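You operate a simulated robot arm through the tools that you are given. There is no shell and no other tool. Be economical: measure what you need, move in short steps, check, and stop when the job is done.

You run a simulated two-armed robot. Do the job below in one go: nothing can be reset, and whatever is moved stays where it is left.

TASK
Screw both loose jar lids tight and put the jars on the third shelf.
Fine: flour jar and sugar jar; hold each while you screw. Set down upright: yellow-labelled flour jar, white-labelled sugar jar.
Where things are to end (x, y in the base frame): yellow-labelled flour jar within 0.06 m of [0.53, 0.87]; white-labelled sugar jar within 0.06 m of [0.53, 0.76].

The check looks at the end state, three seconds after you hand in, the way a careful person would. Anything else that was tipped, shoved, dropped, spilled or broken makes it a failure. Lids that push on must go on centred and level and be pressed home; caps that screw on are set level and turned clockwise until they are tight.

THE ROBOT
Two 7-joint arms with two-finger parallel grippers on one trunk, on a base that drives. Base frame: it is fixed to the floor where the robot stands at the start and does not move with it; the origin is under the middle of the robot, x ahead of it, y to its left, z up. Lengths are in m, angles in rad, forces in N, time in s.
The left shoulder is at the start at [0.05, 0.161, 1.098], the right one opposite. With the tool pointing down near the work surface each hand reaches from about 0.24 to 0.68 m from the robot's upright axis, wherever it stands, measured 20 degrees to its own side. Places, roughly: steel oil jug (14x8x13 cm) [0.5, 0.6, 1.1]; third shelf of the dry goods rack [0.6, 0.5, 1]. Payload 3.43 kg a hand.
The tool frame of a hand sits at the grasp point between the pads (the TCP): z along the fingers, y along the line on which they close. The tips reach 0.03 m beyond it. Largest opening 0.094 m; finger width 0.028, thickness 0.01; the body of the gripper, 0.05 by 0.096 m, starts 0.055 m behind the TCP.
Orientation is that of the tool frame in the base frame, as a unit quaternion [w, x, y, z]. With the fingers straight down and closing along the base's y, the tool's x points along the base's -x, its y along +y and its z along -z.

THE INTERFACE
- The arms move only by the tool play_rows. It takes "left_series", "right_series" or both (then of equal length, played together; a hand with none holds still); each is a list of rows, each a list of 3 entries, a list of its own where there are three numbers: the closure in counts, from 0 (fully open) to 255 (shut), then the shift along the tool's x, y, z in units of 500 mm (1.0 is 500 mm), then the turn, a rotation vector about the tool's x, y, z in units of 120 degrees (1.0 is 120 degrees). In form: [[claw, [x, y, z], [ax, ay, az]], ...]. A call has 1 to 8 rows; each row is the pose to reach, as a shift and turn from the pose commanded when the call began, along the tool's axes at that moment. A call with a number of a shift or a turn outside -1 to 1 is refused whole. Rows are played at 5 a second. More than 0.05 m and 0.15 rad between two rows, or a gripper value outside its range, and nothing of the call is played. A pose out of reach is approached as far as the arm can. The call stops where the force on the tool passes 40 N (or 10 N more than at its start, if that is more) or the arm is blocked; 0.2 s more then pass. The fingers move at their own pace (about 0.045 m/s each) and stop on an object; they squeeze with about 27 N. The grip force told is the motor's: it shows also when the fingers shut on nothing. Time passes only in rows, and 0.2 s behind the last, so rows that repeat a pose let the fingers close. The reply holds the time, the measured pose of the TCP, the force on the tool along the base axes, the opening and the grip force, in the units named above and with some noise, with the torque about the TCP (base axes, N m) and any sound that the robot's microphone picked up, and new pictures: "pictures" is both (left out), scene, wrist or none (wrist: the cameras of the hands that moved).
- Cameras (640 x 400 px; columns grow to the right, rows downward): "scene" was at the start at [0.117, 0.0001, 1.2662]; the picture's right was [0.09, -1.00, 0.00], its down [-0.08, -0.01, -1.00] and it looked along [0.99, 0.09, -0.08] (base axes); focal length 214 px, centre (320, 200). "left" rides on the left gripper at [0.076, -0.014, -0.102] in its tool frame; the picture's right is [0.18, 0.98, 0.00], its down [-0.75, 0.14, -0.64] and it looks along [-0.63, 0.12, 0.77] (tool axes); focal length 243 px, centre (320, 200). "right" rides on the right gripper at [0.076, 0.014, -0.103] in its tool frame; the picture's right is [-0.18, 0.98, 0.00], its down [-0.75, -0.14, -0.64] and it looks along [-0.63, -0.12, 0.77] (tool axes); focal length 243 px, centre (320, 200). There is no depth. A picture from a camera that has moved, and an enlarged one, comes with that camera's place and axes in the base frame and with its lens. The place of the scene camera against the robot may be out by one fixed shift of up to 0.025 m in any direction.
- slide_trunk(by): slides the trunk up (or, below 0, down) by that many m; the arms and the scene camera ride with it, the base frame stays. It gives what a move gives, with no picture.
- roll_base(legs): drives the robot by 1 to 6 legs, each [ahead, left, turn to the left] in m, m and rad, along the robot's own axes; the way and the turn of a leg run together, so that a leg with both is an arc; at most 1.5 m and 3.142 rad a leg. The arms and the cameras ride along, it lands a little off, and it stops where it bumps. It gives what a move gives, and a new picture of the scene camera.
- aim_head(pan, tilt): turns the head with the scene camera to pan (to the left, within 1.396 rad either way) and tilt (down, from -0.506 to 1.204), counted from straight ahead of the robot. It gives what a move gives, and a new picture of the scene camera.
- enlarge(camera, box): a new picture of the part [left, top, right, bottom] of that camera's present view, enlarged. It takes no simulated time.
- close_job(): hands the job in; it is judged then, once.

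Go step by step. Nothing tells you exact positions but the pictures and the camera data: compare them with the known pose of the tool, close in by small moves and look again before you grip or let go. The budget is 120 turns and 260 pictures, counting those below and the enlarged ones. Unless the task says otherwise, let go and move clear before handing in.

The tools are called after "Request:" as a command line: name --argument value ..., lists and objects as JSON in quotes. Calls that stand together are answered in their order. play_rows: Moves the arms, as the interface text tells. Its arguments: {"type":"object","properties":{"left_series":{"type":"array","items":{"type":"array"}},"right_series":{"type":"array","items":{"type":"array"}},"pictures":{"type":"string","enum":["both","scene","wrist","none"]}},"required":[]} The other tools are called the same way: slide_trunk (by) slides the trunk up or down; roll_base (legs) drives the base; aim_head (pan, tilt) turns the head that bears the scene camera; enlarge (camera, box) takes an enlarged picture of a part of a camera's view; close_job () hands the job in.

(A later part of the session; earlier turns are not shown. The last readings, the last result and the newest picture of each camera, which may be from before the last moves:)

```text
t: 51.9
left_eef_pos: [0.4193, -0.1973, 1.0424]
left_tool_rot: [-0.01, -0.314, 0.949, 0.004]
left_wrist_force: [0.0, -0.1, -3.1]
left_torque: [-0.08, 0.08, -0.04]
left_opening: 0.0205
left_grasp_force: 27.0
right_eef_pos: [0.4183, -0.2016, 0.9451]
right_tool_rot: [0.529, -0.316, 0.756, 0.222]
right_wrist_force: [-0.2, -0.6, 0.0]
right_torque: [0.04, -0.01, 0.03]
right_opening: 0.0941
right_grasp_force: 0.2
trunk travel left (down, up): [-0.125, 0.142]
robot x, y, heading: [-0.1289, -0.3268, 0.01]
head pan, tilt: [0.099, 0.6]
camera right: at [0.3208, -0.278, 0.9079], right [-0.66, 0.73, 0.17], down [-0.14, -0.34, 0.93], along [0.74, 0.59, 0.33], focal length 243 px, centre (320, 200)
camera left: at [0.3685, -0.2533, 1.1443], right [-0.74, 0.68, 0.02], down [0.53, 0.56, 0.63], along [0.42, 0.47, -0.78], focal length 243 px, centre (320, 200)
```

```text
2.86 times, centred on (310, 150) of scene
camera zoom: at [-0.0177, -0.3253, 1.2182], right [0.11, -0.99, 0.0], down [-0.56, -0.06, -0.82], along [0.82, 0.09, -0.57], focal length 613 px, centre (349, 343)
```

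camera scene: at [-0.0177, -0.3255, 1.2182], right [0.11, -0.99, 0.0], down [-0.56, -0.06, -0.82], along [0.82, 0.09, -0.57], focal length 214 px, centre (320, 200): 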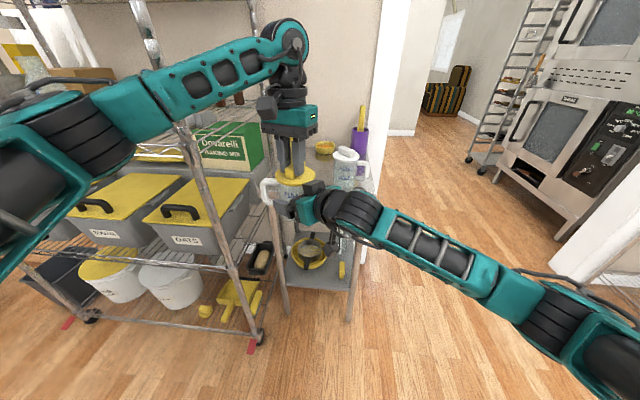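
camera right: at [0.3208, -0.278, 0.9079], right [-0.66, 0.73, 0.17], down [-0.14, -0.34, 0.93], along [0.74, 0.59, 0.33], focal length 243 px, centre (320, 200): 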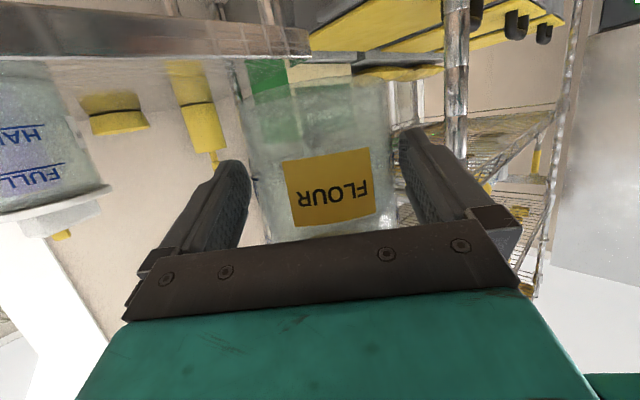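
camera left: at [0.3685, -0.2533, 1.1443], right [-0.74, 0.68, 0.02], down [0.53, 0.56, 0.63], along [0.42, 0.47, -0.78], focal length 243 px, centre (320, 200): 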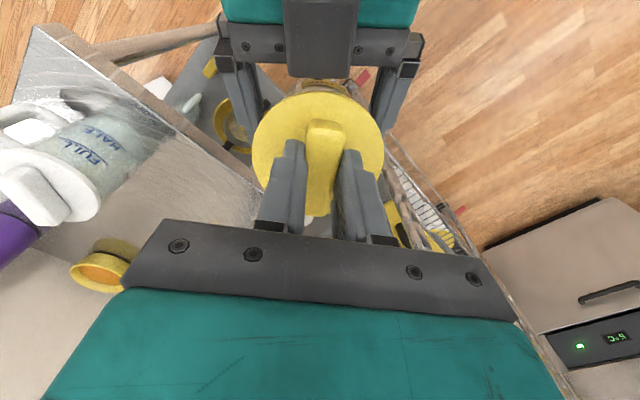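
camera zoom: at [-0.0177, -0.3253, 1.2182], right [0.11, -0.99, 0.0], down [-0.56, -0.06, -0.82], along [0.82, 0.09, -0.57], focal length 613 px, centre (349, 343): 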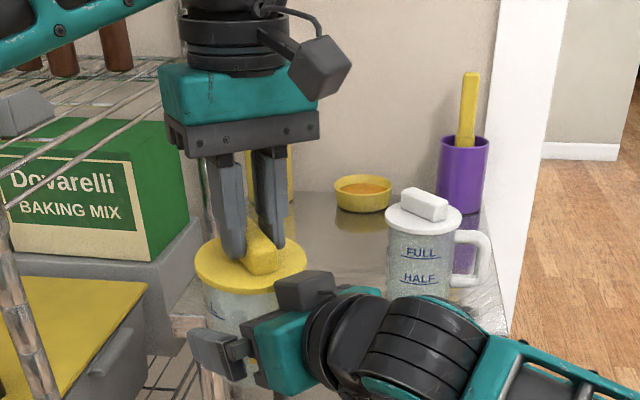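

The grip is centred with the jar about 15 mm ahead of the TCP. I'll advance 4 mm and close the right hand.

Request:
play_rows --right_series '[[0, [-0.003, 0, 0.008], [0, 0, 0]], [150, [-0.003, 0, 0.008], [0, 0, 0]], [255, [-0.003, 0, 0.008], [0, 0, 0]], [255, [-0.003, 0, 0.008], [0, 0, 0]]]' --pictures "none"

```text
t: 52.9
left_eef_pos: [0.4177, -0.1961, 1.0408]
left_tool_rot: [-0.01, -0.315, 0.949, 0.004]
left_wrist_force: [-2.5, 0.5, -4.6]
left_torque: [-0.02, 0.11, 0.01]
left_opening: 0.0205
left_grasp_force: 26.9
right_eef_pos: [0.4209, -0.1981, 0.9464]
right_tool_rot: [0.529, -0.317, 0.755, 0.223]
right_wrist_force: [1.8, -1.3, 0.7]
right_torque: [0.02, 0.15, 0.0]
right_opening: 0.0809
right_grasp_force: 26.9
trunk travel left (down, up): [-0.125, 0.142]
robot x, y, heading: [-0.131, -0.3296, 0.009]
head pan, tilt: [0.099, 0.6]
```

The jar is gripped again at 0.081 m. I'll make one short clockwise test twist to confirm that the lid is tight.

Request:
play_rows --left_series '[[255, [0, 0, 0], [0, 0, 0.03]], [255, [0, 0, 0], [0, 0, 0.06]], [255, [0, 0, 0], [0, 0, 0.09]]]' --pictures "none"

```text
t: 53.7
left_eef_pos: [0.4207, -0.1967, 1.0411]
left_tool_rot: [-0.01, -0.224, 0.975, 0.004]
left_wrist_force: [-0.5, 9.1, -4.2]
left_torque: [0.47, 0.03, 0.45]
left_opening: 0.021
left_grasp_force: 27.4
right_eef_pos: [0.4204, -0.1984, 0.9457]
right_tool_rot: [0.528, -0.316, 0.756, 0.221]
right_wrist_force: [1.3, -9.2, 0.0]
right_torque: [0.36, 0.18, -0.44]
right_opening: 0.0786
right_grasp_force: 27.0
trunk travel left (down, up): [-0.125, 0.142]
robot x, y, heading: [-0.1314, -0.3256, 0.008]
head pan, tilt: [0.099, 0.6]
```

Request:
enlarge --camera "right" --box '[160, 40, 480, 240]'

Request:
play_rows --left_series '[[255, [0, 0, 0], [0, 0, 0.03]], [255, [0, 0, 0], [0, 0, 0.06]], [255, [0, 0, 0], [0, 0, 0.09]]]' --pictures "none"

Request:
enlarge --camera "right" --box '[160, 40, 480, 240]'

```text
2.00 times, centred on (320, 140) of right
camera zoom: at [0.3241, -0.2753, 0.9082], right [-0.65, 0.74, 0.17], down [-0.14, -0.34, 0.93], along [0.74, 0.58, 0.33], focal length 485 px, centre (320, 320)
```

zoom: 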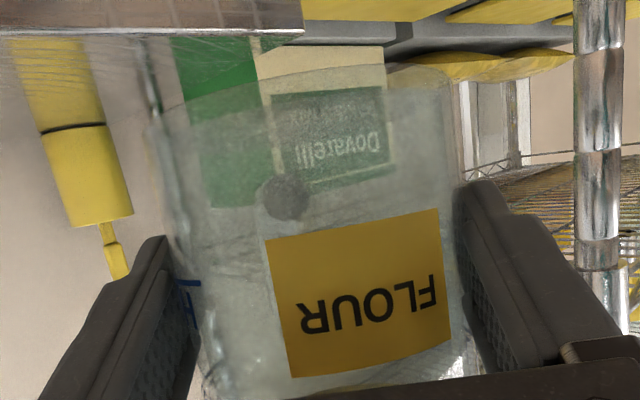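

```text
t: 54.5
left_eef_pos: [0.4181, -0.1974, 1.0416]
left_tool_rot: [-0.011, -0.13, 0.991, 0.001]
left_wrist_force: [-4.2, 6.8, -1.3]
left_torque: [0.37, 0.32, 0.91]
left_opening: 0.0223
left_grasp_force: 26.5
right_eef_pos: [0.4192, -0.1986, 0.946]
right_tool_rot: [0.529, -0.316, 0.756, 0.221]
right_wrist_force: [3.1, -6.0, 0.2]
right_torque: [0.18, 0.15, -0.92]
right_opening: 0.0782
right_grasp_force: 26.9
trunk travel left (down, up): [-0.125, 0.142]
robot x, y, heading: [-0.1319, -0.3298, 0.01]
head pan, tilt: [0.099, 0.6]
```

```text
2.00 times, centred on (320, 140) of right
camera zoom: at [0.3238, -0.2749, 0.9081], right [-0.66, 0.73, 0.17], down [-0.14, -0.34, 0.93], along [0.74, 0.58, 0.33], focal length 485 px, centre (320, 320)
```

zoom: 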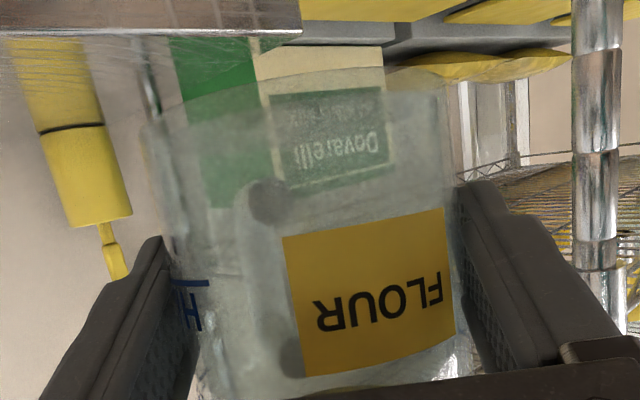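

The lid holds: the jar slips in the hand before the lid turns any further, at 0.9 to 1.4 N m. I'll release with the left hand and bring it back to a parked place.

Request:
play_rows --left_series '[[100, [0, 0, 0], [0, 0, 0]], [0, [0, 0, 0], [0, 0, 0]], [0, [0, 0, -0.09], [0, 0, 0]], [0, [0, 0, -0.18], [0, 0, 0]], [0, [0.07, 0.02, -0.24], [0, 0, 0]], [0, [0.14, 0.04, -0.3], [0, 0, 0]], [0, [0.21, 0.06, -0.36], [0, 0, 0]], [0, [0.28, 0.08, -0.42], [0, 0, 0]]]' --pictures "none"

Request:
play_rows --left_series '[[0, [0.09, 0.03, -0.01], [0, 0, 0]], [0, [0.14, 0.05, -0.02], [0, 0, 0]]]' --pictures "none"

Request:
roll_base --legs '[[-0.22, 0, 0], [0, 1.05, 0]]'

Request:
aim_head --pan 0.1 --tilt 0.15

```text
t: 56.3
left_eef_pos: [0.2742, -0.1931, 1.2547]
left_tool_rot: [-0.01, -0.132, 0.991, 0.003]
left_wrist_force: [-0.6, -0.1, 0.0]
left_torque: [0.02, -0.06, 0.03]
left_opening: 0.0941
left_grasp_force: 0.1
right_eef_pos: [0.4191, -0.1981, 0.948]
right_tool_rot: [0.529, -0.317, 0.755, 0.222]
right_wrist_force: [-0.7, -0.9, -0.7]
right_torque: [-0.06, 0.09, 0.0]
right_opening: 0.0782
right_grasp_force: 27.2
trunk travel left (down, up): [-0.125, 0.142]
robot x, y, heading: [-0.1281, -0.329, 0.008]
head pan, tilt: [0.099, 0.6]
```

```text
t: 56.9
left_eef_pos: [0.202, -0.1887, 1.2658]
left_tool_rot: [-0.011, -0.131, 0.991, 0.001]
left_wrist_force: [-0.5, -0.3, -0.2]
left_torque: [-0.01, 0.01, -0.03]
left_opening: 0.094
left_grasp_force: 0.0
right_eef_pos: [0.4189, -0.1978, 0.9464]
right_tool_rot: [0.529, -0.317, 0.755, 0.222]
right_wrist_force: [-0.3, -0.8, -0.7]
right_torque: [-0.09, 0.07, 0.0]
right_opening: 0.0781
right_grasp_force: 26.9
trunk travel left (down, up): [-0.125, 0.142]
robot x, y, heading: [-0.1327, -0.3264, 0.01]
head pan, tilt: [0.099, 0.6]
```

```text
t: 67.8
left_eef_pos: [-0.012, 0.8578, 1.2663]
left_tool_rot: [-0.01, -0.118, 0.993, 0.003]
left_wrist_force: [-0.5, -0.5, 0.0]
left_torque: [-0.01, 0.03, 0.0]
left_opening: 0.0941
left_grasp_force: 0.1
right_eef_pos: [0.2058, 0.8445, 0.9457]
right_tool_rot: [0.532, -0.307, 0.759, 0.216]
right_wrist_force: [-0.8, 0.5, -0.7]
right_torque: [-0.07, 0.07, 0.0]
right_opening: 0.0781
right_grasp_force: 26.8
trunk travel left (down, up): [-0.125, 0.142]
robot x, y, heading: [-0.348, 0.7357, -0.013]
head pan, tilt: [0.099, 0.6]
camera scene: at [-0.235, 0.7278, 1.2182], right [0.08, -1.0, 0.0], down [-0.56, -0.05, -0.82], along [0.82, 0.07, -0.57], focal length 214 px, centre (320, 200)
```

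scene: 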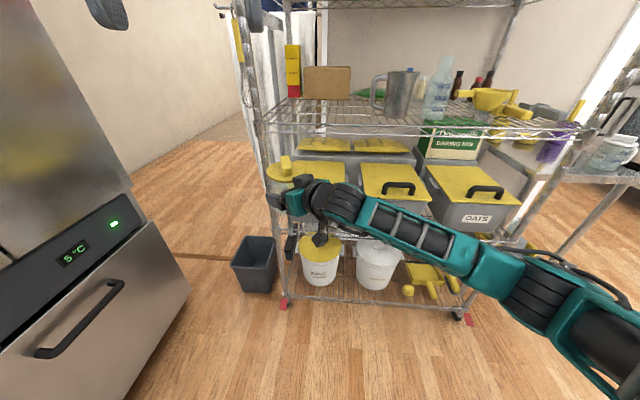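

```text
t: 68.7
left_eef_pos: [-0.0126, 0.8595, 1.2662]
left_tool_rot: [-0.011, -0.118, 0.993, 0.002]
left_wrist_force: [-0.1, 0.5, 0.1]
left_torque: [0.0, -0.04, 0.01]
left_opening: 0.0938
left_grasp_force: 0.0
right_eef_pos: [0.2059, 0.8454, 0.9453]
right_tool_rot: [0.531, -0.307, 0.759, 0.215]
right_wrist_force: [0.7, 0.0, 0.2]
right_torque: [-0.04, 0.09, 0.04]
right_opening: 0.0782
right_grasp_force: 26.8
trunk travel left (down, up): [-0.125, 0.142]
robot x, y, heading: [-0.349, 0.7287, -0.016]
head pan, tilt: [0.099, 0.15]
camera scene: at [-0.2306, 0.7281, 1.2597], right [0.08, -1.0, 0.0], down [-0.15, -0.01, -0.99], along [0.99, 0.08, -0.15], focal length 214 px, centre (320, 200)
```

scene: 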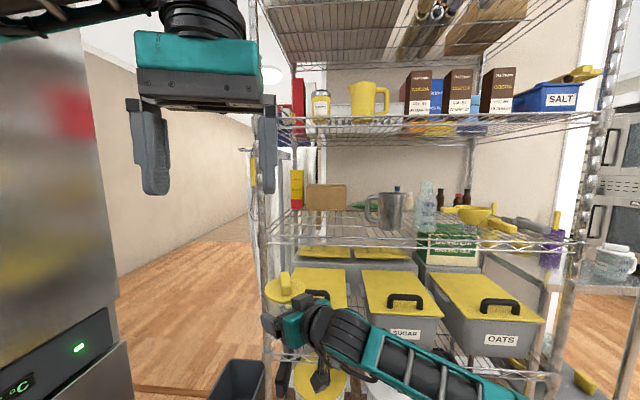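

The third shelf's left end is free: the front left post is at about y 0.97 and the jug stands at about y 0.6. I'll raise the trunk so that the jar clears the shelf edge, lift it 4 cm more, and look.

Request:
slide_trunk --by 0.14

Request:
play_rows --right_series '[[255, [-0.04, 0, -0.014], [0, 0, 0]], [255, [-0.075, 0, -0.027], [0, 0, 0]]]' --pictures "wrist"

Request:
aim_head --pan 0.15 --tilt 0.4

Request:
enlarge --camera "scene" --box '[230, 120, 450, 260]'

```text
t: 70.4
left_eef_pos: [-0.0119, 0.8589, 1.4055]
left_tool_rot: [-0.01, -0.118, 0.993, 0.002]
left_wrist_force: [-0.2, -0.5, -0.1]
left_torque: [0.01, -0.01, -0.02]
left_opening: 0.094
left_grasp_force: 0.0
right_eef_pos: [0.2065, 0.8447, 1.0856]
right_tool_rot: [0.53, -0.308, 0.76, 0.215]
right_wrist_force: [0.3, -0.9, -4.6]
right_torque: [-0.07, 0.12, 0.02]
right_opening: 0.078
right_grasp_force: 26.9
trunk travel left (down, up): [-0.265, 0.002]
robot x, y, heading: [-0.3501, 0.7311, -0.011]
head pan, tilt: [0.099, 0.15]
```

```text
t: 71.0
left_eef_pos: [-0.0113, 0.8585, 1.4059]
left_tool_rot: [-0.01, -0.119, 0.993, 0.003]
left_wrist_force: [1.1, 0.0, -1.0]
left_torque: [0.01, -0.01, -0.01]
left_opening: 0.094
left_grasp_force: 0.0
right_eef_pos: [0.2052, 0.8466, 1.1256]
right_tool_rot: [0.531, -0.307, 0.76, 0.214]
right_wrist_force: [0.3, 0.3, -3.5]
right_torque: [-0.05, 0.05, 0.03]
right_opening: 0.0779
right_grasp_force: 27.1
trunk travel left (down, up): [-0.265, 0.002]
robot x, y, heading: [-0.3482, 0.7286, -0.015]
head pan, tilt: [0.099, 0.15]
camera right: at [0.1071, 0.771, 1.0886], right [-0.64, 0.75, 0.17], down [-0.15, -0.34, 0.93], along [0.76, 0.57, 0.33], focal length 243 px, centre (320, 200)
```

right: 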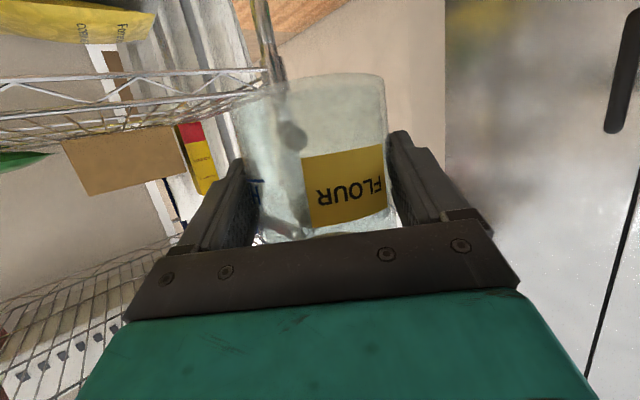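

```text
t: 71.7
left_eef_pos: [-0.0109, 0.8589, 1.4062]
left_tool_rot: [-0.011, -0.118, 0.993, 0.003]
left_wrist_force: [-1.2, 0.0, 0.8]
left_torque: [0.02, 0.0, -0.01]
left_opening: 0.0938
left_grasp_force: 0.1
right_eef_pos: [0.2054, 0.8447, 1.1258]
right_tool_rot: [0.531, -0.307, 0.76, 0.214]
right_wrist_force: [-0.1, 0.1, -4.1]
right_torque: [-0.07, 0.07, 0.04]
right_opening: 0.0783
right_grasp_force: 27.1
trunk travel left (down, up): [-0.265, 0.002]
robot x, y, heading: [-0.35, 0.728, -0.017]
head pan, tilt: [0.15, 0.4]
camera scene: at [-0.2313, 0.7327, 1.3765], right [0.13, -0.99, 0.0], down [-0.39, -0.05, -0.92], along [0.91, 0.12, -0.39], focal length 214 px, centre (320, 200)
```

scene: 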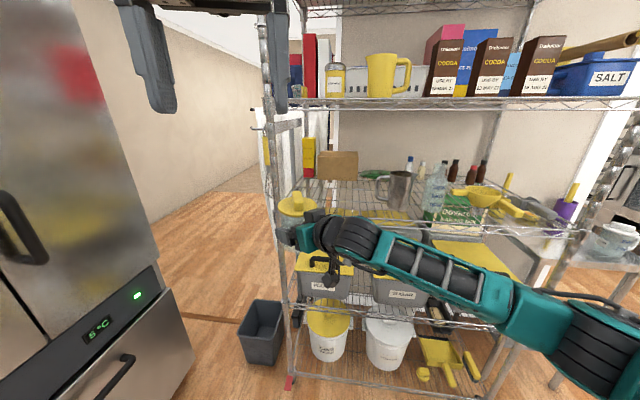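

```text
2.86 times, centred on (340, 190) of scene
camera zoom: at [-0.2313, 0.7327, 1.3765], right [0.13, -0.99, 0.0], down [-0.39, -0.05, -0.92], along [0.91, 0.12, -0.39], focal length 613 px, centre (263, 229)
```

zoom: 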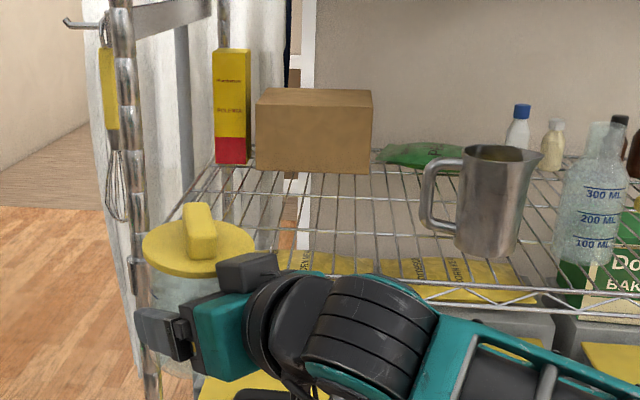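

The target spot is clear: the jug stands at y 0.49–0.61 and the cardboard box is far back. The jar bottom is about 5 cm above the shelf, so I'll drive straight in.

Request:
roll_base --legs '[[0.2, 0.0, 0.012]]'

Request:
roll_base --legs '[[0.116, 0.01, 0]]'

Request:
enlarge --camera "scene" --box '[200, 120, 440, 280]'

Request:
enlarge --camera "right" --box '[0, 0, 640, 400]'

```text
t: 73.3
left_eef_pos: [0.1868, 0.8604, 1.4047]
left_tool_rot: [-0.011, -0.125, 0.992, 0.003]
left_wrist_force: [-0.3, -0.3, -0.4]
left_torque: [-0.02, 0.03, 0.0]
left_opening: 0.094
left_grasp_force: 0.0
right_eef_pos: [0.4034, 0.8493, 1.1243]
right_tool_rot: [0.53, -0.311, 0.758, 0.217]
right_wrist_force: [0.0, -0.5, -4.3]
right_torque: [-0.03, 0.04, -0.01]
right_opening: 0.0779
right_grasp_force: 26.9
trunk travel left (down, up): [-0.265, 0.002]
robot x, y, heading: [-0.1526, 0.7285, -0.006]
head pan, tilt: [0.15, 0.4]
camera scene: at [-0.0321, 0.7324, 1.3764], right [0.15, -0.99, 0.0], down [-0.39, -0.06, -0.92], along [0.91, 0.13, -0.39], focal length 214 px, centre (320, 200)
```

scene: 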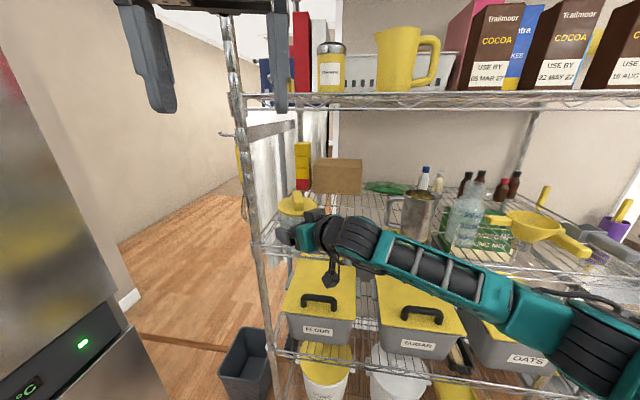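

```text
t: 74.6
left_eef_pos: [0.3025, 0.8696, 1.4056]
left_tool_rot: [-0.011, -0.124, 0.992, 0.003]
left_wrist_force: [0.2, -0.3, 0.3]
left_torque: [0.03, 0.01, -0.01]
left_opening: 0.0938
left_grasp_force: 0.0
right_eef_pos: [0.5198, 0.8584, 1.1244]
right_tool_rot: [0.529, -0.311, 0.759, 0.217]
right_wrist_force: [-0.4, 0.4, -3.2]
right_torque: [-0.01, 0.08, -0.01]
right_opening: 0.0781
right_grasp_force: 26.9
trunk travel left (down, up): [-0.265, 0.002]
robot x, y, heading: [-0.0367, 0.7347, -0.005]
head pan, tilt: [0.15, 0.4]
camera scene: at [0.0841, 0.7417, 1.3764], right [0.14, -0.99, 0.0], down [-0.39, -0.06, -0.92], along [0.91, 0.13, -0.39], focal length 214 px, centre (320, 200)
```

scene: 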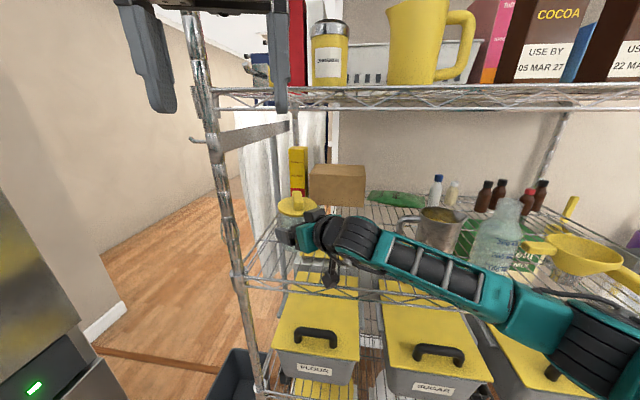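

```text
2.50 times, centred on (320, 200) of scene
camera zoom: at [0.0841, 0.7417, 1.3764], right [0.14, -0.99, 0.0], down [-0.39, -0.06, -0.92], along [0.91, 0.13, -0.39], focal length 536 px, centre (320, 200)
```

zoom: 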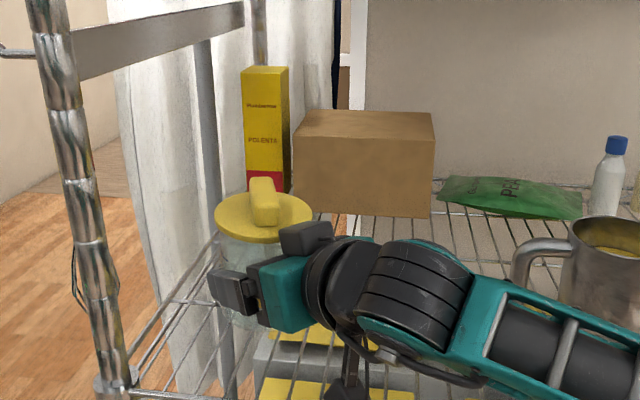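

```text
1.00 times, centred on (320, 200) of right (not enlarged: the box is as wide or as high as the picture)
camera zoom: at [0.4219, 0.7831, 1.0881], right [-0.65, 0.74, 0.17], down [-0.15, -0.34, 0.93], along [0.75, 0.57, 0.33], focal length 243 px, centre (320, 200)
```

zoom: 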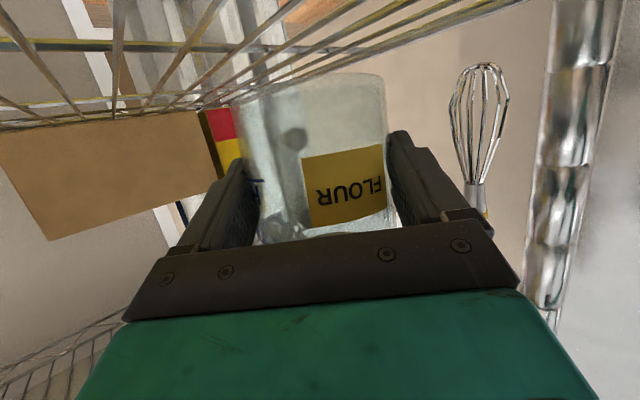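

The jar hangs at about (0.529, 0.868). To keep the wrist camera clear of the front rail I'll come back 2 cm, then lower.

Request:
play_rows --right_series '[[255, [0.0096, 0.028, -0.0267], [0, 0, 0]], [255, [0.05, 0.028, -0.012], [0, 0, 0]], [255, [0.085, 0.028, 0.0], [0, 0, 0]]]' --pictures "wrist"

Request:
enlarge --camera "scene" --box '[200, 150, 440, 310]'

```text
t: 75.4
left_eef_pos: [0.2997, 0.8693, 1.4071]
left_tool_rot: [-0.009, -0.123, 0.992, 0.002]
left_wrist_force: [-0.7, 0.4, 0.2]
left_torque: [0.01, 0.02, 0.02]
left_opening: 0.094
left_grasp_force: 0.0
right_eef_pos: [0.4953, 0.8602, 1.0923]
right_tool_rot: [0.536, -0.311, 0.753, 0.22]
right_wrist_force: [2.9, 3.7, 20.4]
right_torque: [-0.31, 0.27, -0.09]
right_opening: 0.0786
right_grasp_force: 27.5
trunk travel left (down, up): [-0.265, 0.002]
robot x, y, heading: [-0.0376, 0.7322, -0.005]
head pan, tilt: [0.15, 0.4]
camera right: at [0.3994, 0.7841, 1.0538], right [-0.65, 0.74, 0.17], down [-0.16, -0.35, 0.92], along [0.74, 0.57, 0.34], focal length 243 px, centre (320, 200)
```

right: 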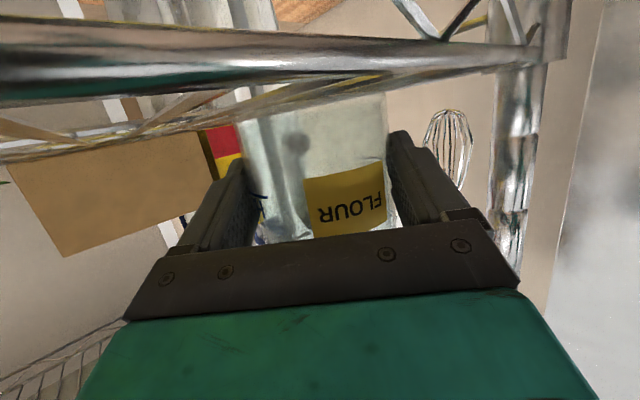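

```text
2.50 times, centred on (320, 230) of scene
camera zoom: at [0.0811, 0.7418, 1.3773], right [0.14, -0.99, 0.0], down [-0.38, -0.06, -0.92], along [0.91, 0.13, -0.39], focal length 536 px, centre (320, 125)
```

zoom: 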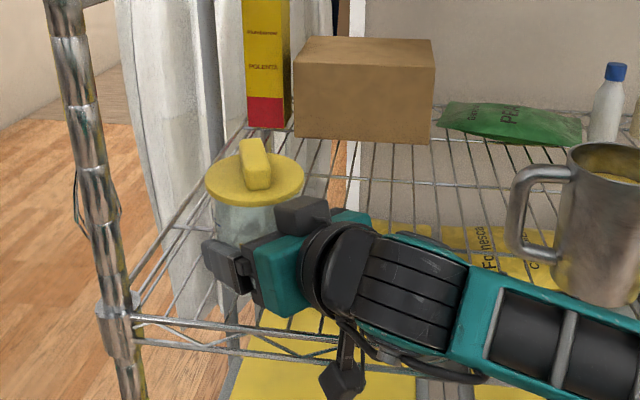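

The force shows the jar's base touching the deck: the shelf top is at about z 1.047, and the jar at about (0.505, 0.869). I'll ease the preload and open the fingers.

Request:
play_rows --right_series '[[255, [-0.009, 0, -0.003], [0, 0, 0]], [200, [-0.009, 0, -0.003], [0, 0, 0]], [100, [-0.009, 0, -0.003], [0, 0, 0]], [0, [-0.009, 0, -0.003], [0, 0, 0]], [0, [-0.009, 0, -0.003], [0, 0, 0]]]' --pictures "wrist"

Request:
enlarge --camera "scene" --box '[200, 150, 440, 310]'

```text
t: 76.6
left_eef_pos: [0.3019, 0.8689, 1.4065]
left_tool_rot: [-0.009, -0.124, 0.992, 0.002]
left_wrist_force: [0.4, 0.1, 0.2]
left_torque: [-0.02, -0.04, -0.05]
left_opening: 0.094
left_grasp_force: 0.1
right_eef_pos: [0.4972, 0.8573, 1.0884]
right_tool_rot: [0.529, -0.311, 0.759, 0.217]
right_wrist_force: [0.8, 0.0, 0.1]
right_torque: [0.0, 0.03, -0.02]
right_opening: 0.0938
right_grasp_force: 0.0
trunk travel left (down, up): [-0.265, 0.002]
robot x, y, heading: [-0.037, 0.7393, -0.004]
head pan, tilt: [0.15, 0.4]
camera right: at [0.4001, 0.7827, 1.0518], right [-0.64, 0.74, 0.17], down [-0.14, -0.34, 0.93], along [0.75, 0.57, 0.33], focal length 243 px, centre (320, 200)
```

right: 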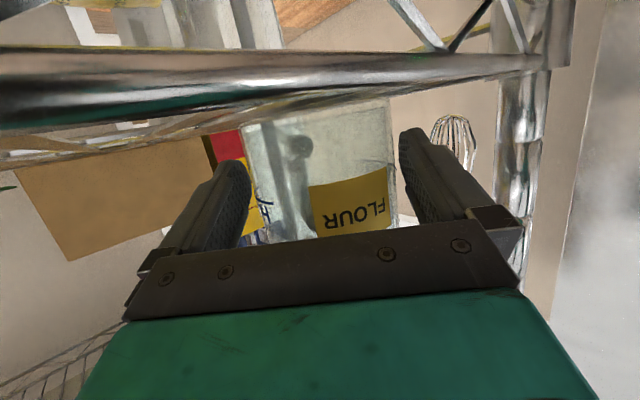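

```text
2.50 times, centred on (320, 230) of scene
camera zoom: at [0.0829, 0.7414, 1.3764], right [0.14, -0.99, 0.0], down [-0.39, -0.06, -0.92], along [0.91, 0.13, -0.39], focal length 536 px, centre (320, 125)
```

zoom: 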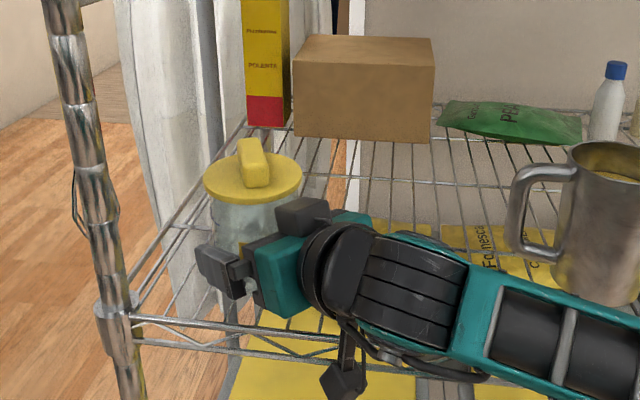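

The jar stands free. I'll draw the right hand straight back along its own line.

Request:
play_rows --right_series '[[0, [0.028, 0, -0.08], [0, 0, 0]], [0, [0.057, 0, -0.16], [0, 0, 0]], [0, [0.085, 0, -0.24], [0, 0, 0]]]' --pictures "wrist"

Request:
roll_base --legs '[[-0.3, 0, 0]]'

Request:
enlarge --camera "scene" --box '[240, 130, 460, 290]'

```text
t: 77.4
left_eef_pos: [0.3013, 0.8692, 1.4077]
left_tool_rot: [-0.009, -0.124, 0.992, 0.003]
left_wrist_force: [0.1, -0.1, -0.3]
left_torque: [0.03, 0.03, -0.01]
left_opening: 0.0938
left_grasp_force: 0.1
right_eef_pos: [0.408, 0.7674, 1.0933]
right_tool_rot: [0.53, -0.311, 0.758, 0.217]
right_wrist_force: [0.7, 0.0, -0.7]
right_torque: [-0.03, 0.06, -0.01]
right_opening: 0.0938
right_grasp_force: 0.0
trunk travel left (down, up): [-0.265, 0.002]
robot x, y, heading: [-0.0322, 0.739, -0.007]
head pan, tilt: [0.15, 0.4]
camera right: at [0.3105, 0.6923, 1.0549], right [-0.65, 0.74, 0.17], down [-0.15, -0.34, 0.93], along [0.75, 0.57, 0.33], focal length 243 px, centre (320, 200)
```

right: 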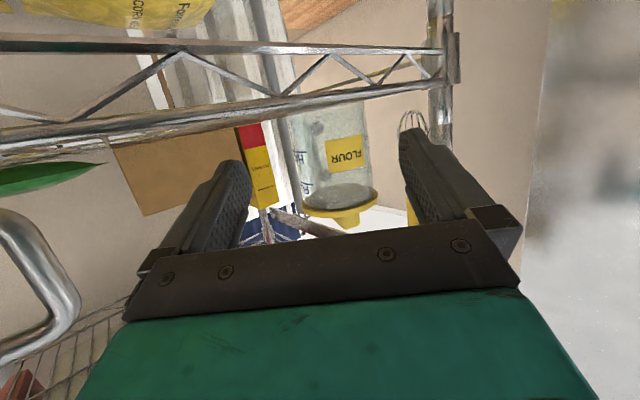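

```text
t: 79.4
left_eef_pos: [0.0049, 0.8725, 1.4067]
left_tool_rot: [-0.01, -0.124, 0.992, 0.003]
left_wrist_force: [-1.5, -0.6, 0.2]
left_torque: [0.03, -0.02, -0.01]
left_opening: 0.0939
left_grasp_force: 0.1
right_eef_pos: [0.1124, 0.7716, 1.093]
right_tool_rot: [0.531, -0.312, 0.757, 0.219]
right_wrist_force: [-0.1, -0.4, 0.3]
right_torque: [0.0, -0.01, -0.01]
right_opening: 0.094
right_grasp_force: 0.0
trunk travel left (down, up): [-0.265, 0.002]
robot x, y, heading: [-0.3319, 0.7396, -0.001]
head pan, tilt: [0.15, 0.4]
camera scene: at [-0.2132, 0.7431, 1.3766], right [0.15, -0.99, 0.0], down [-0.38, -0.06, -0.92], along [0.91, 0.14, -0.39], focal length 214 px, centre (320, 200)
```

scene: 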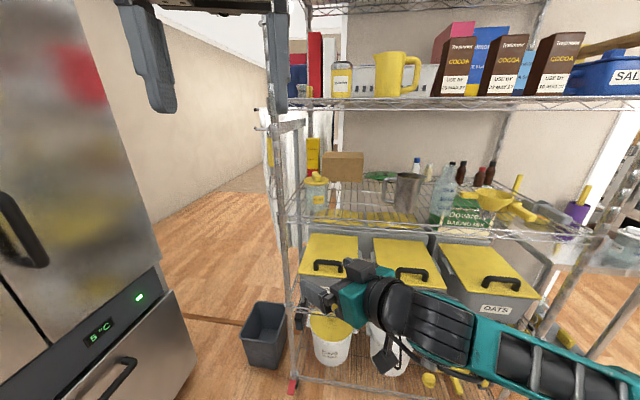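

```text
2.50 times, centred on (350, 210) of scene
camera zoom: at [-0.2132, 0.7431, 1.3766], right [0.15, -0.99, 0.0], down [-0.38, -0.06, -0.92], along [0.91, 0.14, -0.39], focal length 536 px, centre (245, 175)
```

zoom: 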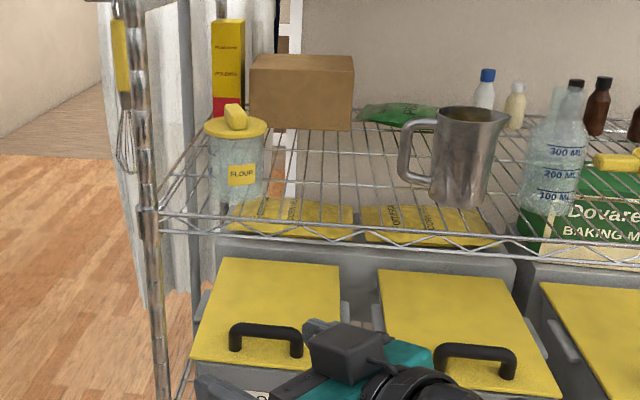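

The yellow-labelled jar stands upright on the shelf. Next is the white jar with the roles mirrored: the left hand holds, coming from the front left, and the right hand screws. I'll lower the trunk and swing both hands into the mirrored poses while there is free space.

Request:
slide_trunk --by -0.14

Request:
play_rows --right_series '[[0, [-0.0475, -0.0085, -0.0723], [0.0208, 0.0501, 0.0297]], [0, [-0.095, -0.017, -0.1445], [0.0416, 0.1003, 0.0593]], [0, [-0.1425, -0.0255, -0.2168], [0.0623, 0.1504, 0.089]], [0, [-0.19, -0.034, -0.289], [0.0831, 0.2006, 0.1187]], [0, [-0.2375, -0.0425, -0.3613], [0.1039, 0.2507, 0.1484]], [0, [-0.285, -0.051, -0.4335], [0.1247, 0.3009, 0.178]], [0, [-0.3325, -0.0595, -0.5058], [0.1455, 0.351, 0.2077]], [0, [-0.38, -0.068, -0.578], [0.1662, 0.4012, 0.2374]]]' --pictures "none"

Request:
play_rows --left_series '[[0, [-0.0115, -0.0288, 0.0418], [0.0273, -0.048, 0.0389]], [0, [-0.023, -0.0575, 0.0835], [0.0546, -0.0961, 0.0778]], [0, [-0.0345, -0.0863, 0.1253], [0.0819, -0.1442, 0.1168]], [0, [-0.046, -0.115, 0.167], [0.1092, -0.1922, 0.1557]], [0, [-0.0575, -0.1438, 0.2088], [0.1365, -0.2403, 0.1946]], [0, [-0.069, -0.1725, 0.2505], [0.1638, -0.2883, 0.2335]], [0, [-0.0805, -0.2013, 0.2923], [0.1911, -0.3364, 0.2724]], [0, [-0.092, -0.23, 0.334], [0.2184, -0.3844, 0.3114]]]' --right_series '[[0, [0, 0, 0], [0.0208, 0.0501, 0.0297]], [0, [0, 0, 0], [0.0416, 0.1003, 0.0593]], [0, [0, 0, 0], [0.0623, 0.1504, 0.089]], [0, [0, 0, 0], [0.0623, 0.1504, 0.089]], [0, [0, 0, 0], [0.0623, 0.1504, 0.089]], [0, [0, 0, 0], [0.0623, 0.1504, 0.089]], [0, [0, 0, 0], [0.0623, 0.1504, 0.089]], [0, [0, 0, 0], [0.0623, 0.1504, 0.089]]]' --pictures "scene"

Request:
play_rows --left_series '[[0, [0, 0, 0], [0.0273, -0.048, 0.0389]], [0, [0, 0, 0], [0.0546, -0.0961, 0.0778]], [0, [0, 0, 0], [0.0819, -0.1442, 0.1168]]]' --pictures "scene"

```text
t: 81.1
left_eef_pos: [0.0059, 0.8717, 1.2663]
left_tool_rot: [-0.011, -0.125, 0.992, 0.002]
left_wrist_force: [0.3, 1.3, 0.6]
left_torque: [0.0, -0.02, 0.01]
left_opening: 0.0941
left_grasp_force: 0.1
right_eef_pos: [0.1132, 0.7709, 0.9517]
right_tool_rot: [0.53, -0.312, 0.758, 0.219]
right_wrist_force: [0.0, -0.9, -0.2]
right_torque: [0.01, 0.02, -0.02]
right_opening: 0.094
right_grasp_force: 0.0
trunk travel left (down, up): [-0.125, 0.142]
robot x, y, heading: [-0.3283, 0.738, -0.003]
head pan, tilt: [0.15, 0.4]
```

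```text
t: 82.9
left_eef_pos: [0.005, 0.8717, 1.2676]
left_tool_rot: [-0.01, -0.125, 0.992, 0.002]
left_wrist_force: [-1.0, 0.5, 0.4]
left_torque: [0.0, -0.03, -0.01]
left_opening: 0.0942
left_grasp_force: 0.0
right_eef_pos: [-0.0095, 0.6024, 1.2317]
right_tool_rot: [0.156, -0.09, 0.982, 0.064]
right_wrist_force: [1.0, -0.1, 0.3]
right_torque: [-0.01, -0.01, -0.01]
right_opening: 0.0941
right_grasp_force: 0.1
trunk travel left (down, up): [-0.125, 0.142]
robot x, y, heading: [-0.326, 0.7347, 0.002]
head pan, tilt: [0.15, 0.4]
```

```text
t: 84.7
left_eef_pos: [0.0751, 0.7699, 1.099]
left_tool_rot: [0.398, 0.201, 0.879, -0.169]
left_wrist_force: [0.6, -0.1, 1.0]
left_torque: [0.02, -0.01, 0.0]
left_opening: 0.0941
left_grasp_force: 0.0
right_eef_pos: [-0.0092, 0.6028, 1.2308]
right_tool_rot: [-0.001, 0.001, 1.0, 0.0]
right_wrist_force: [0.0, -0.1, 0.7]
right_torque: [0.03, 0.01, 0.01]
right_opening: 0.0938
right_grasp_force: 0.0
trunk travel left (down, up): [-0.125, 0.142]
robot x, y, heading: [-0.3265, 0.7394, -0.001]
head pan, tilt: [0.15, 0.4]
camera scene: at [-0.2124, 0.7432, 1.2365], right [0.15, -0.99, 0.0], down [-0.39, -0.06, -0.92], along [0.91, 0.14, -0.39], focal length 214 px, centre (320, 200)
```

scene: 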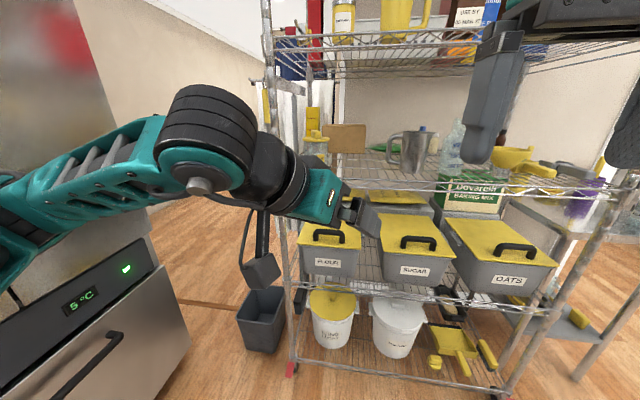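

```text
t: 85.5
left_eef_pos: [0.0748, 0.7717, 1.0978]
left_tool_rot: [0.524, 0.311, 0.761, -0.222]
left_wrist_force: [-1.3, 0.3, 0.5]
left_torque: [-0.04, 0.03, -0.01]
left_opening: 0.0941
left_grasp_force: 0.1
right_eef_pos: [-0.0092, 0.6017, 1.2296]
right_tool_rot: [-0.001, 0.001, 1.0, 0.0]
right_wrist_force: [0.4, -0.3, 0.5]
right_torque: [0.0, 0.02, 0.0]
right_opening: 0.094
right_grasp_force: 0.1
trunk travel left (down, up): [-0.125, 0.142]
robot x, y, heading: [-0.329, 0.7396, -0.007]
head pan, tilt: [0.15, 0.4]
camera scene: at [-0.2126, 0.7433, 1.2366], right [0.15, -0.99, 0.0], down [-0.38, -0.06, -0.92], along [0.91, 0.14, -0.39], focal length 214 px, centre (320, 200)
```

scene: 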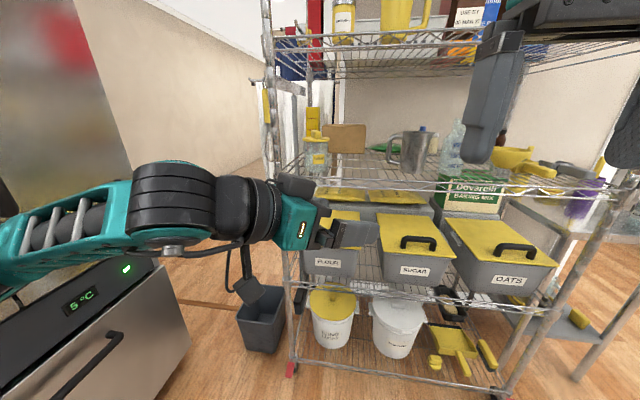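

Both hands are mirrored now. I'll drive back to the side table, a bit further right so that the left elbow stays clear of the rack.

Request:
roll_base --legs '[[0, -1.16, 0.005], [0.38, 0, 0]]'

Request:
aim_head --pan 0.1 --tilt 0.6

Request:
enlarge --camera "right" --box '[280, 60, 520, 220]'

Request:
enlarge --camera "left" --box '[160, 0, 480, 220]'

```text
t: 97.9
left_eef_pos: [0.4639, -0.3683, 1.098]
left_tool_rot: [0.525, 0.303, 0.765, -0.217]
left_wrist_force: [0.3, 0.2, 0.2]
left_torque: [0.03, -0.04, 0.0]
left_opening: 0.0939
left_grasp_force: 0.1
right_eef_pos: [0.3838, -0.5395, 1.2305]
right_tool_rot: [-0.001, -0.008, 1.0, 0.0]
right_wrist_force: [0.1, -0.2, 0.0]
right_torque: [-0.02, 0.03, 0.03]
right_opening: 0.094
right_grasp_force: 0.0
trunk travel left (down, up): [-0.125, 0.142]
robot x, y, heading: [0.0599, -0.4121, 0.018]
head pan, tilt: [0.15, 0.4]
camera scene: at [0.1774, -0.4025, 1.2365], right [0.17, -0.99, 0.0], down [-0.38, -0.07, -0.92], along [0.91, 0.15, -0.39], focal length 214 px, centre (320, 200)
```

scene: 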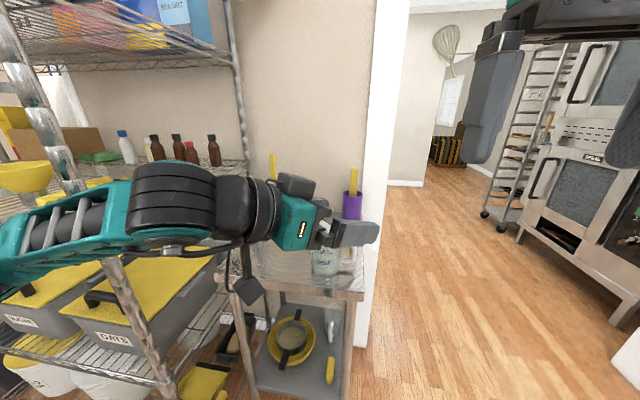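

```text
t: 98.6
left_eef_pos: [0.4641, -0.3689, 1.0976]
left_tool_rot: [0.525, 0.303, 0.765, -0.216]
left_wrist_force: [0.5, 0.0, -0.2]
left_torque: [0.01, -0.02, 0.01]
left_opening: 0.0939
left_grasp_force: 0.0
right_eef_pos: [0.3834, -0.5406, 1.23]
right_tool_rot: [0.0, -0.008, 1.0, 0.0]
right_wrist_force: [0.0, 0.0, 0.1]
right_torque: [-0.04, 0.01, -0.02]
right_opening: 0.0941
right_grasp_force: 0.1
trunk travel left (down, up): [-0.125, 0.142]
robot x, y, heading: [0.0602, -0.4076, 0.018]
head pan, tilt: [0.099, 0.6]
camera scene: at [0.1735, -0.4076, 1.2183], right [0.12, -0.99, 0.0], down [-0.56, -0.07, -0.83], along [0.82, 0.1, -0.56], focal length 214 px, centre (320, 200)
```

scene: 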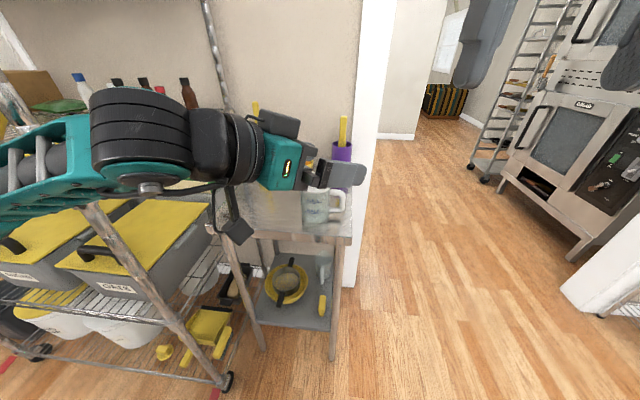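

```text
2.50 times, centred on (400, 140) of right
camera zoom: at [0.3069, -0.5265, 1.3315], right [0.17, 0.99, 0.0], down [0.76, -0.13, 0.64], along [0.63, -0.11, -0.77], focal length 606 px, centre (120, 350)
```

zoom: 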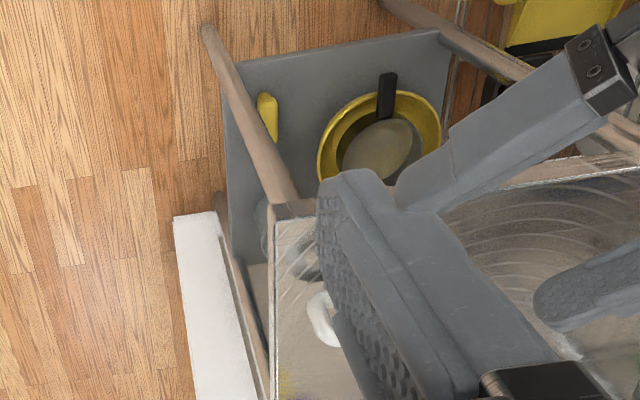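

```text
1.82 times, centred on (320, 110) of left
camera zoom: at [0.3649, -0.2939, 1.0631], right [0.63, 0.75, -0.19], down [-0.13, 0.34, 0.93], along [0.76, -0.56, 0.32], focal length 441 px, centre (320, 364)
```

zoom: 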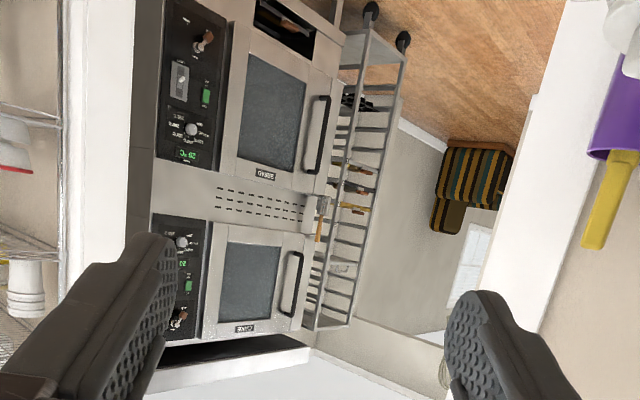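

I'll bring the left hand round to the front left of the white jar.

Request:
play_rows --left_series '[[0, [0.002, 0.081, -0.009], [0, 0, 0]], [0, [0.005, 0.162, -0.018], [0, 0, 0]], [0, [0.007, 0.243, -0.027], [0, 0, 0]], [0, [0.009, 0.324, -0.036], [0, 0, 0]], [0, [0.1, 0.326, -0.001], [0, 0, 0]], [0, [0.19, 0.327, 0.033], [0, 0, 0]], [0, [0.28, 0.329, 0.067], [0, 0, 0]], [0, [0.37, 0.33, 0.101], [0, 0, 0]]]' --pictures "both"

Request:
enlarge --camera "right" --box '[280, 60, 520, 220]'

Request:
enlarge --camera "left" --box '[160, 20, 480, 220]'

```text
t: 100.4
left_eef_pos: [0.563, -0.2358, 0.9035]
left_tool_rot: [0.524, 0.304, 0.765, -0.218]
left_wrist_force: [-0.1, 0.2, 0.2]
left_torque: [0.0, 0.02, 0.01]
left_opening: 0.094
left_grasp_force: 0.1
right_eef_pos: [0.3837, -0.5403, 1.229]
right_tool_rot: [-0.001, -0.008, 1.0, 0.0]
right_wrist_force: [-1.1, -0.2, -0.5]
right_torque: [0.01, 0.02, -0.01]
right_opening: 0.094
right_grasp_force: 0.0
trunk travel left (down, up): [-0.125, 0.142]
robot x, y, heading: [0.0567, -0.4088, 0.015]
head pan, tilt: [0.099, 0.6]
camera scene: at [0.1736, -0.4076, 1.2183], right [0.12, -0.99, 0.0], down [-0.56, -0.07, -0.82], along [0.82, 0.1, -0.57], focal length 214 px, centre (320, 200)
camera left: at [0.465, -0.1617, 0.8684], right [0.63, 0.75, -0.18], down [-0.13, 0.34, 0.93], along [0.76, -0.56, 0.32], focal length 243 px, centre (320, 200)
```

scene: 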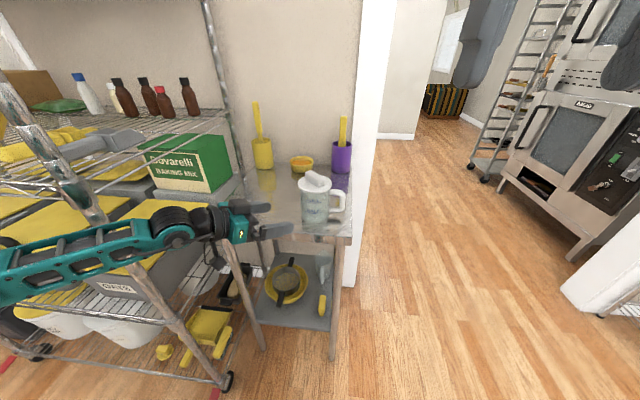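
left: 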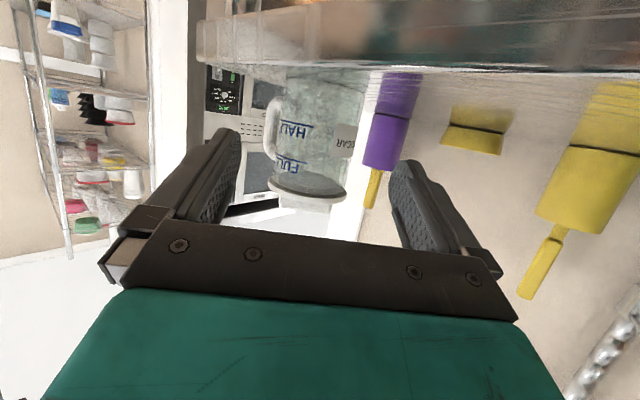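

```text
2.50 times, centred on (400, 140) of right
camera zoom: at [0.3071, -0.5264, 1.3315], right [0.17, 0.99, 0.0], down [0.76, -0.13, 0.64], along [0.63, -0.11, -0.77], focal length 606 px, centre (120, 350)
```

zoom: 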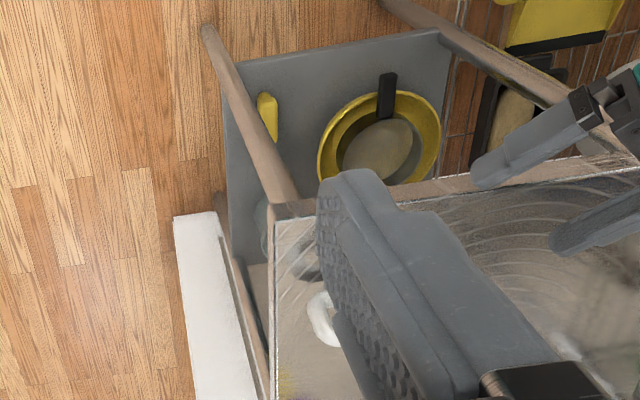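

```text
2.00 times, centred on (320, 120) of left
camera zoom: at [0.465, -0.1617, 0.8684], right [0.63, 0.75, -0.18], down [-0.13, 0.34, 0.93], along [0.76, -0.56, 0.32], focal length 485 px, centre (320, 360)
```

zoom: 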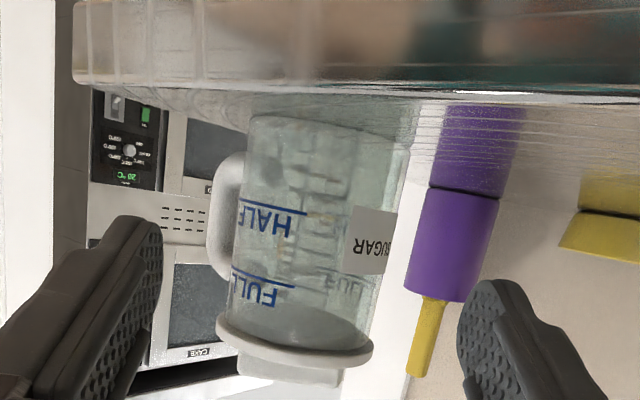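

The SUGAR jar's centre is at about (0.667, -0.329), 5 mm off my line. I'll correct that and go halfway in.

Request:
play_rows --left_series '[[0, [0.035, 0.01, 0.013], [0, 0, 0]], [0, [0.007, 0.01, 0.088], [0, 0, 0]], [0, [-0.015, 0.01, 0.144], [0, 0, 0]]]' --pictures "none"

Request:
enlarge --camera "left" --box '[160, 0, 480, 200]'

Request:
enlarge --camera "scene" --box '[220, 130, 400, 260]'

```text
t: 101.2
left_eef_pos: [0.6175, -0.2835, 0.8862]
left_tool_rot: [0.525, 0.302, 0.766, -0.216]
left_wrist_force: [0.3, 0.1, -0.6]
left_torque: [-0.04, -0.01, 0.01]
left_opening: 0.094
left_grasp_force: 0.1
right_eef_pos: [0.3831, -0.5396, 1.2292]
right_tool_rot: [0.0, -0.008, 1.0, 0.0]
right_wrist_force: [-1.1, -0.1, -0.1]
right_torque: [0.04, -0.02, -0.01]
right_opening: 0.094
right_grasp_force: 0.1
trunk travel left (down, up): [-0.125, 0.142]
robot x, y, heading: [0.062, -0.4075, 0.012]
head pan, tilt: [0.099, 0.6]
```

```text
2.00 times, centred on (320, 100) of left
camera zoom: at [0.518, -0.2081, 0.8519], right [0.63, 0.75, -0.19], down [-0.13, 0.34, 0.93], along [0.77, -0.56, 0.32], focal length 485 px, centre (320, 400)
```

zoom: 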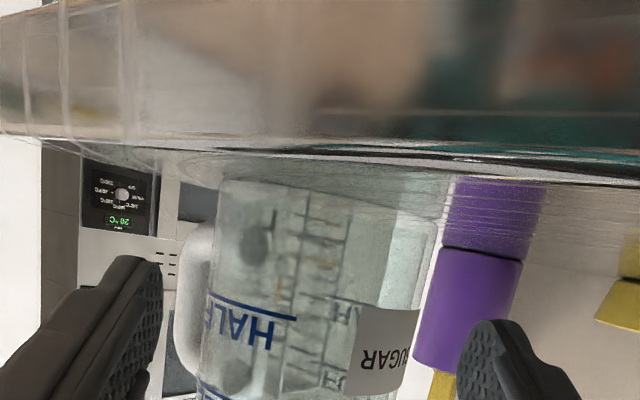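

```text
3.08 times, centred on (310, 195) of scene
camera zoom: at [0.1736, -0.4078, 1.2183], right [0.12, -0.99, 0.0], down [-0.56, -0.07, -0.82], along [0.82, 0.1, -0.57], focal length 660 px, centre (351, 215)
```

zoom: 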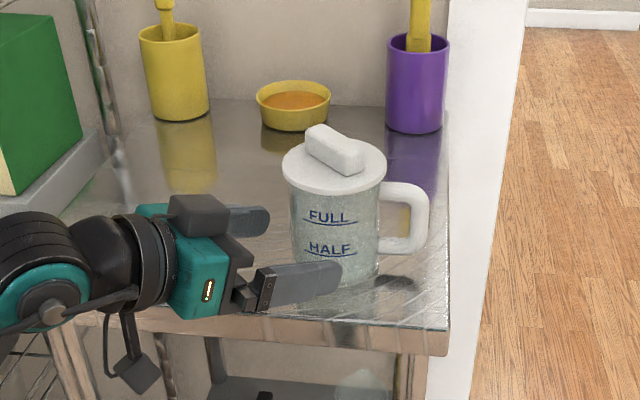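

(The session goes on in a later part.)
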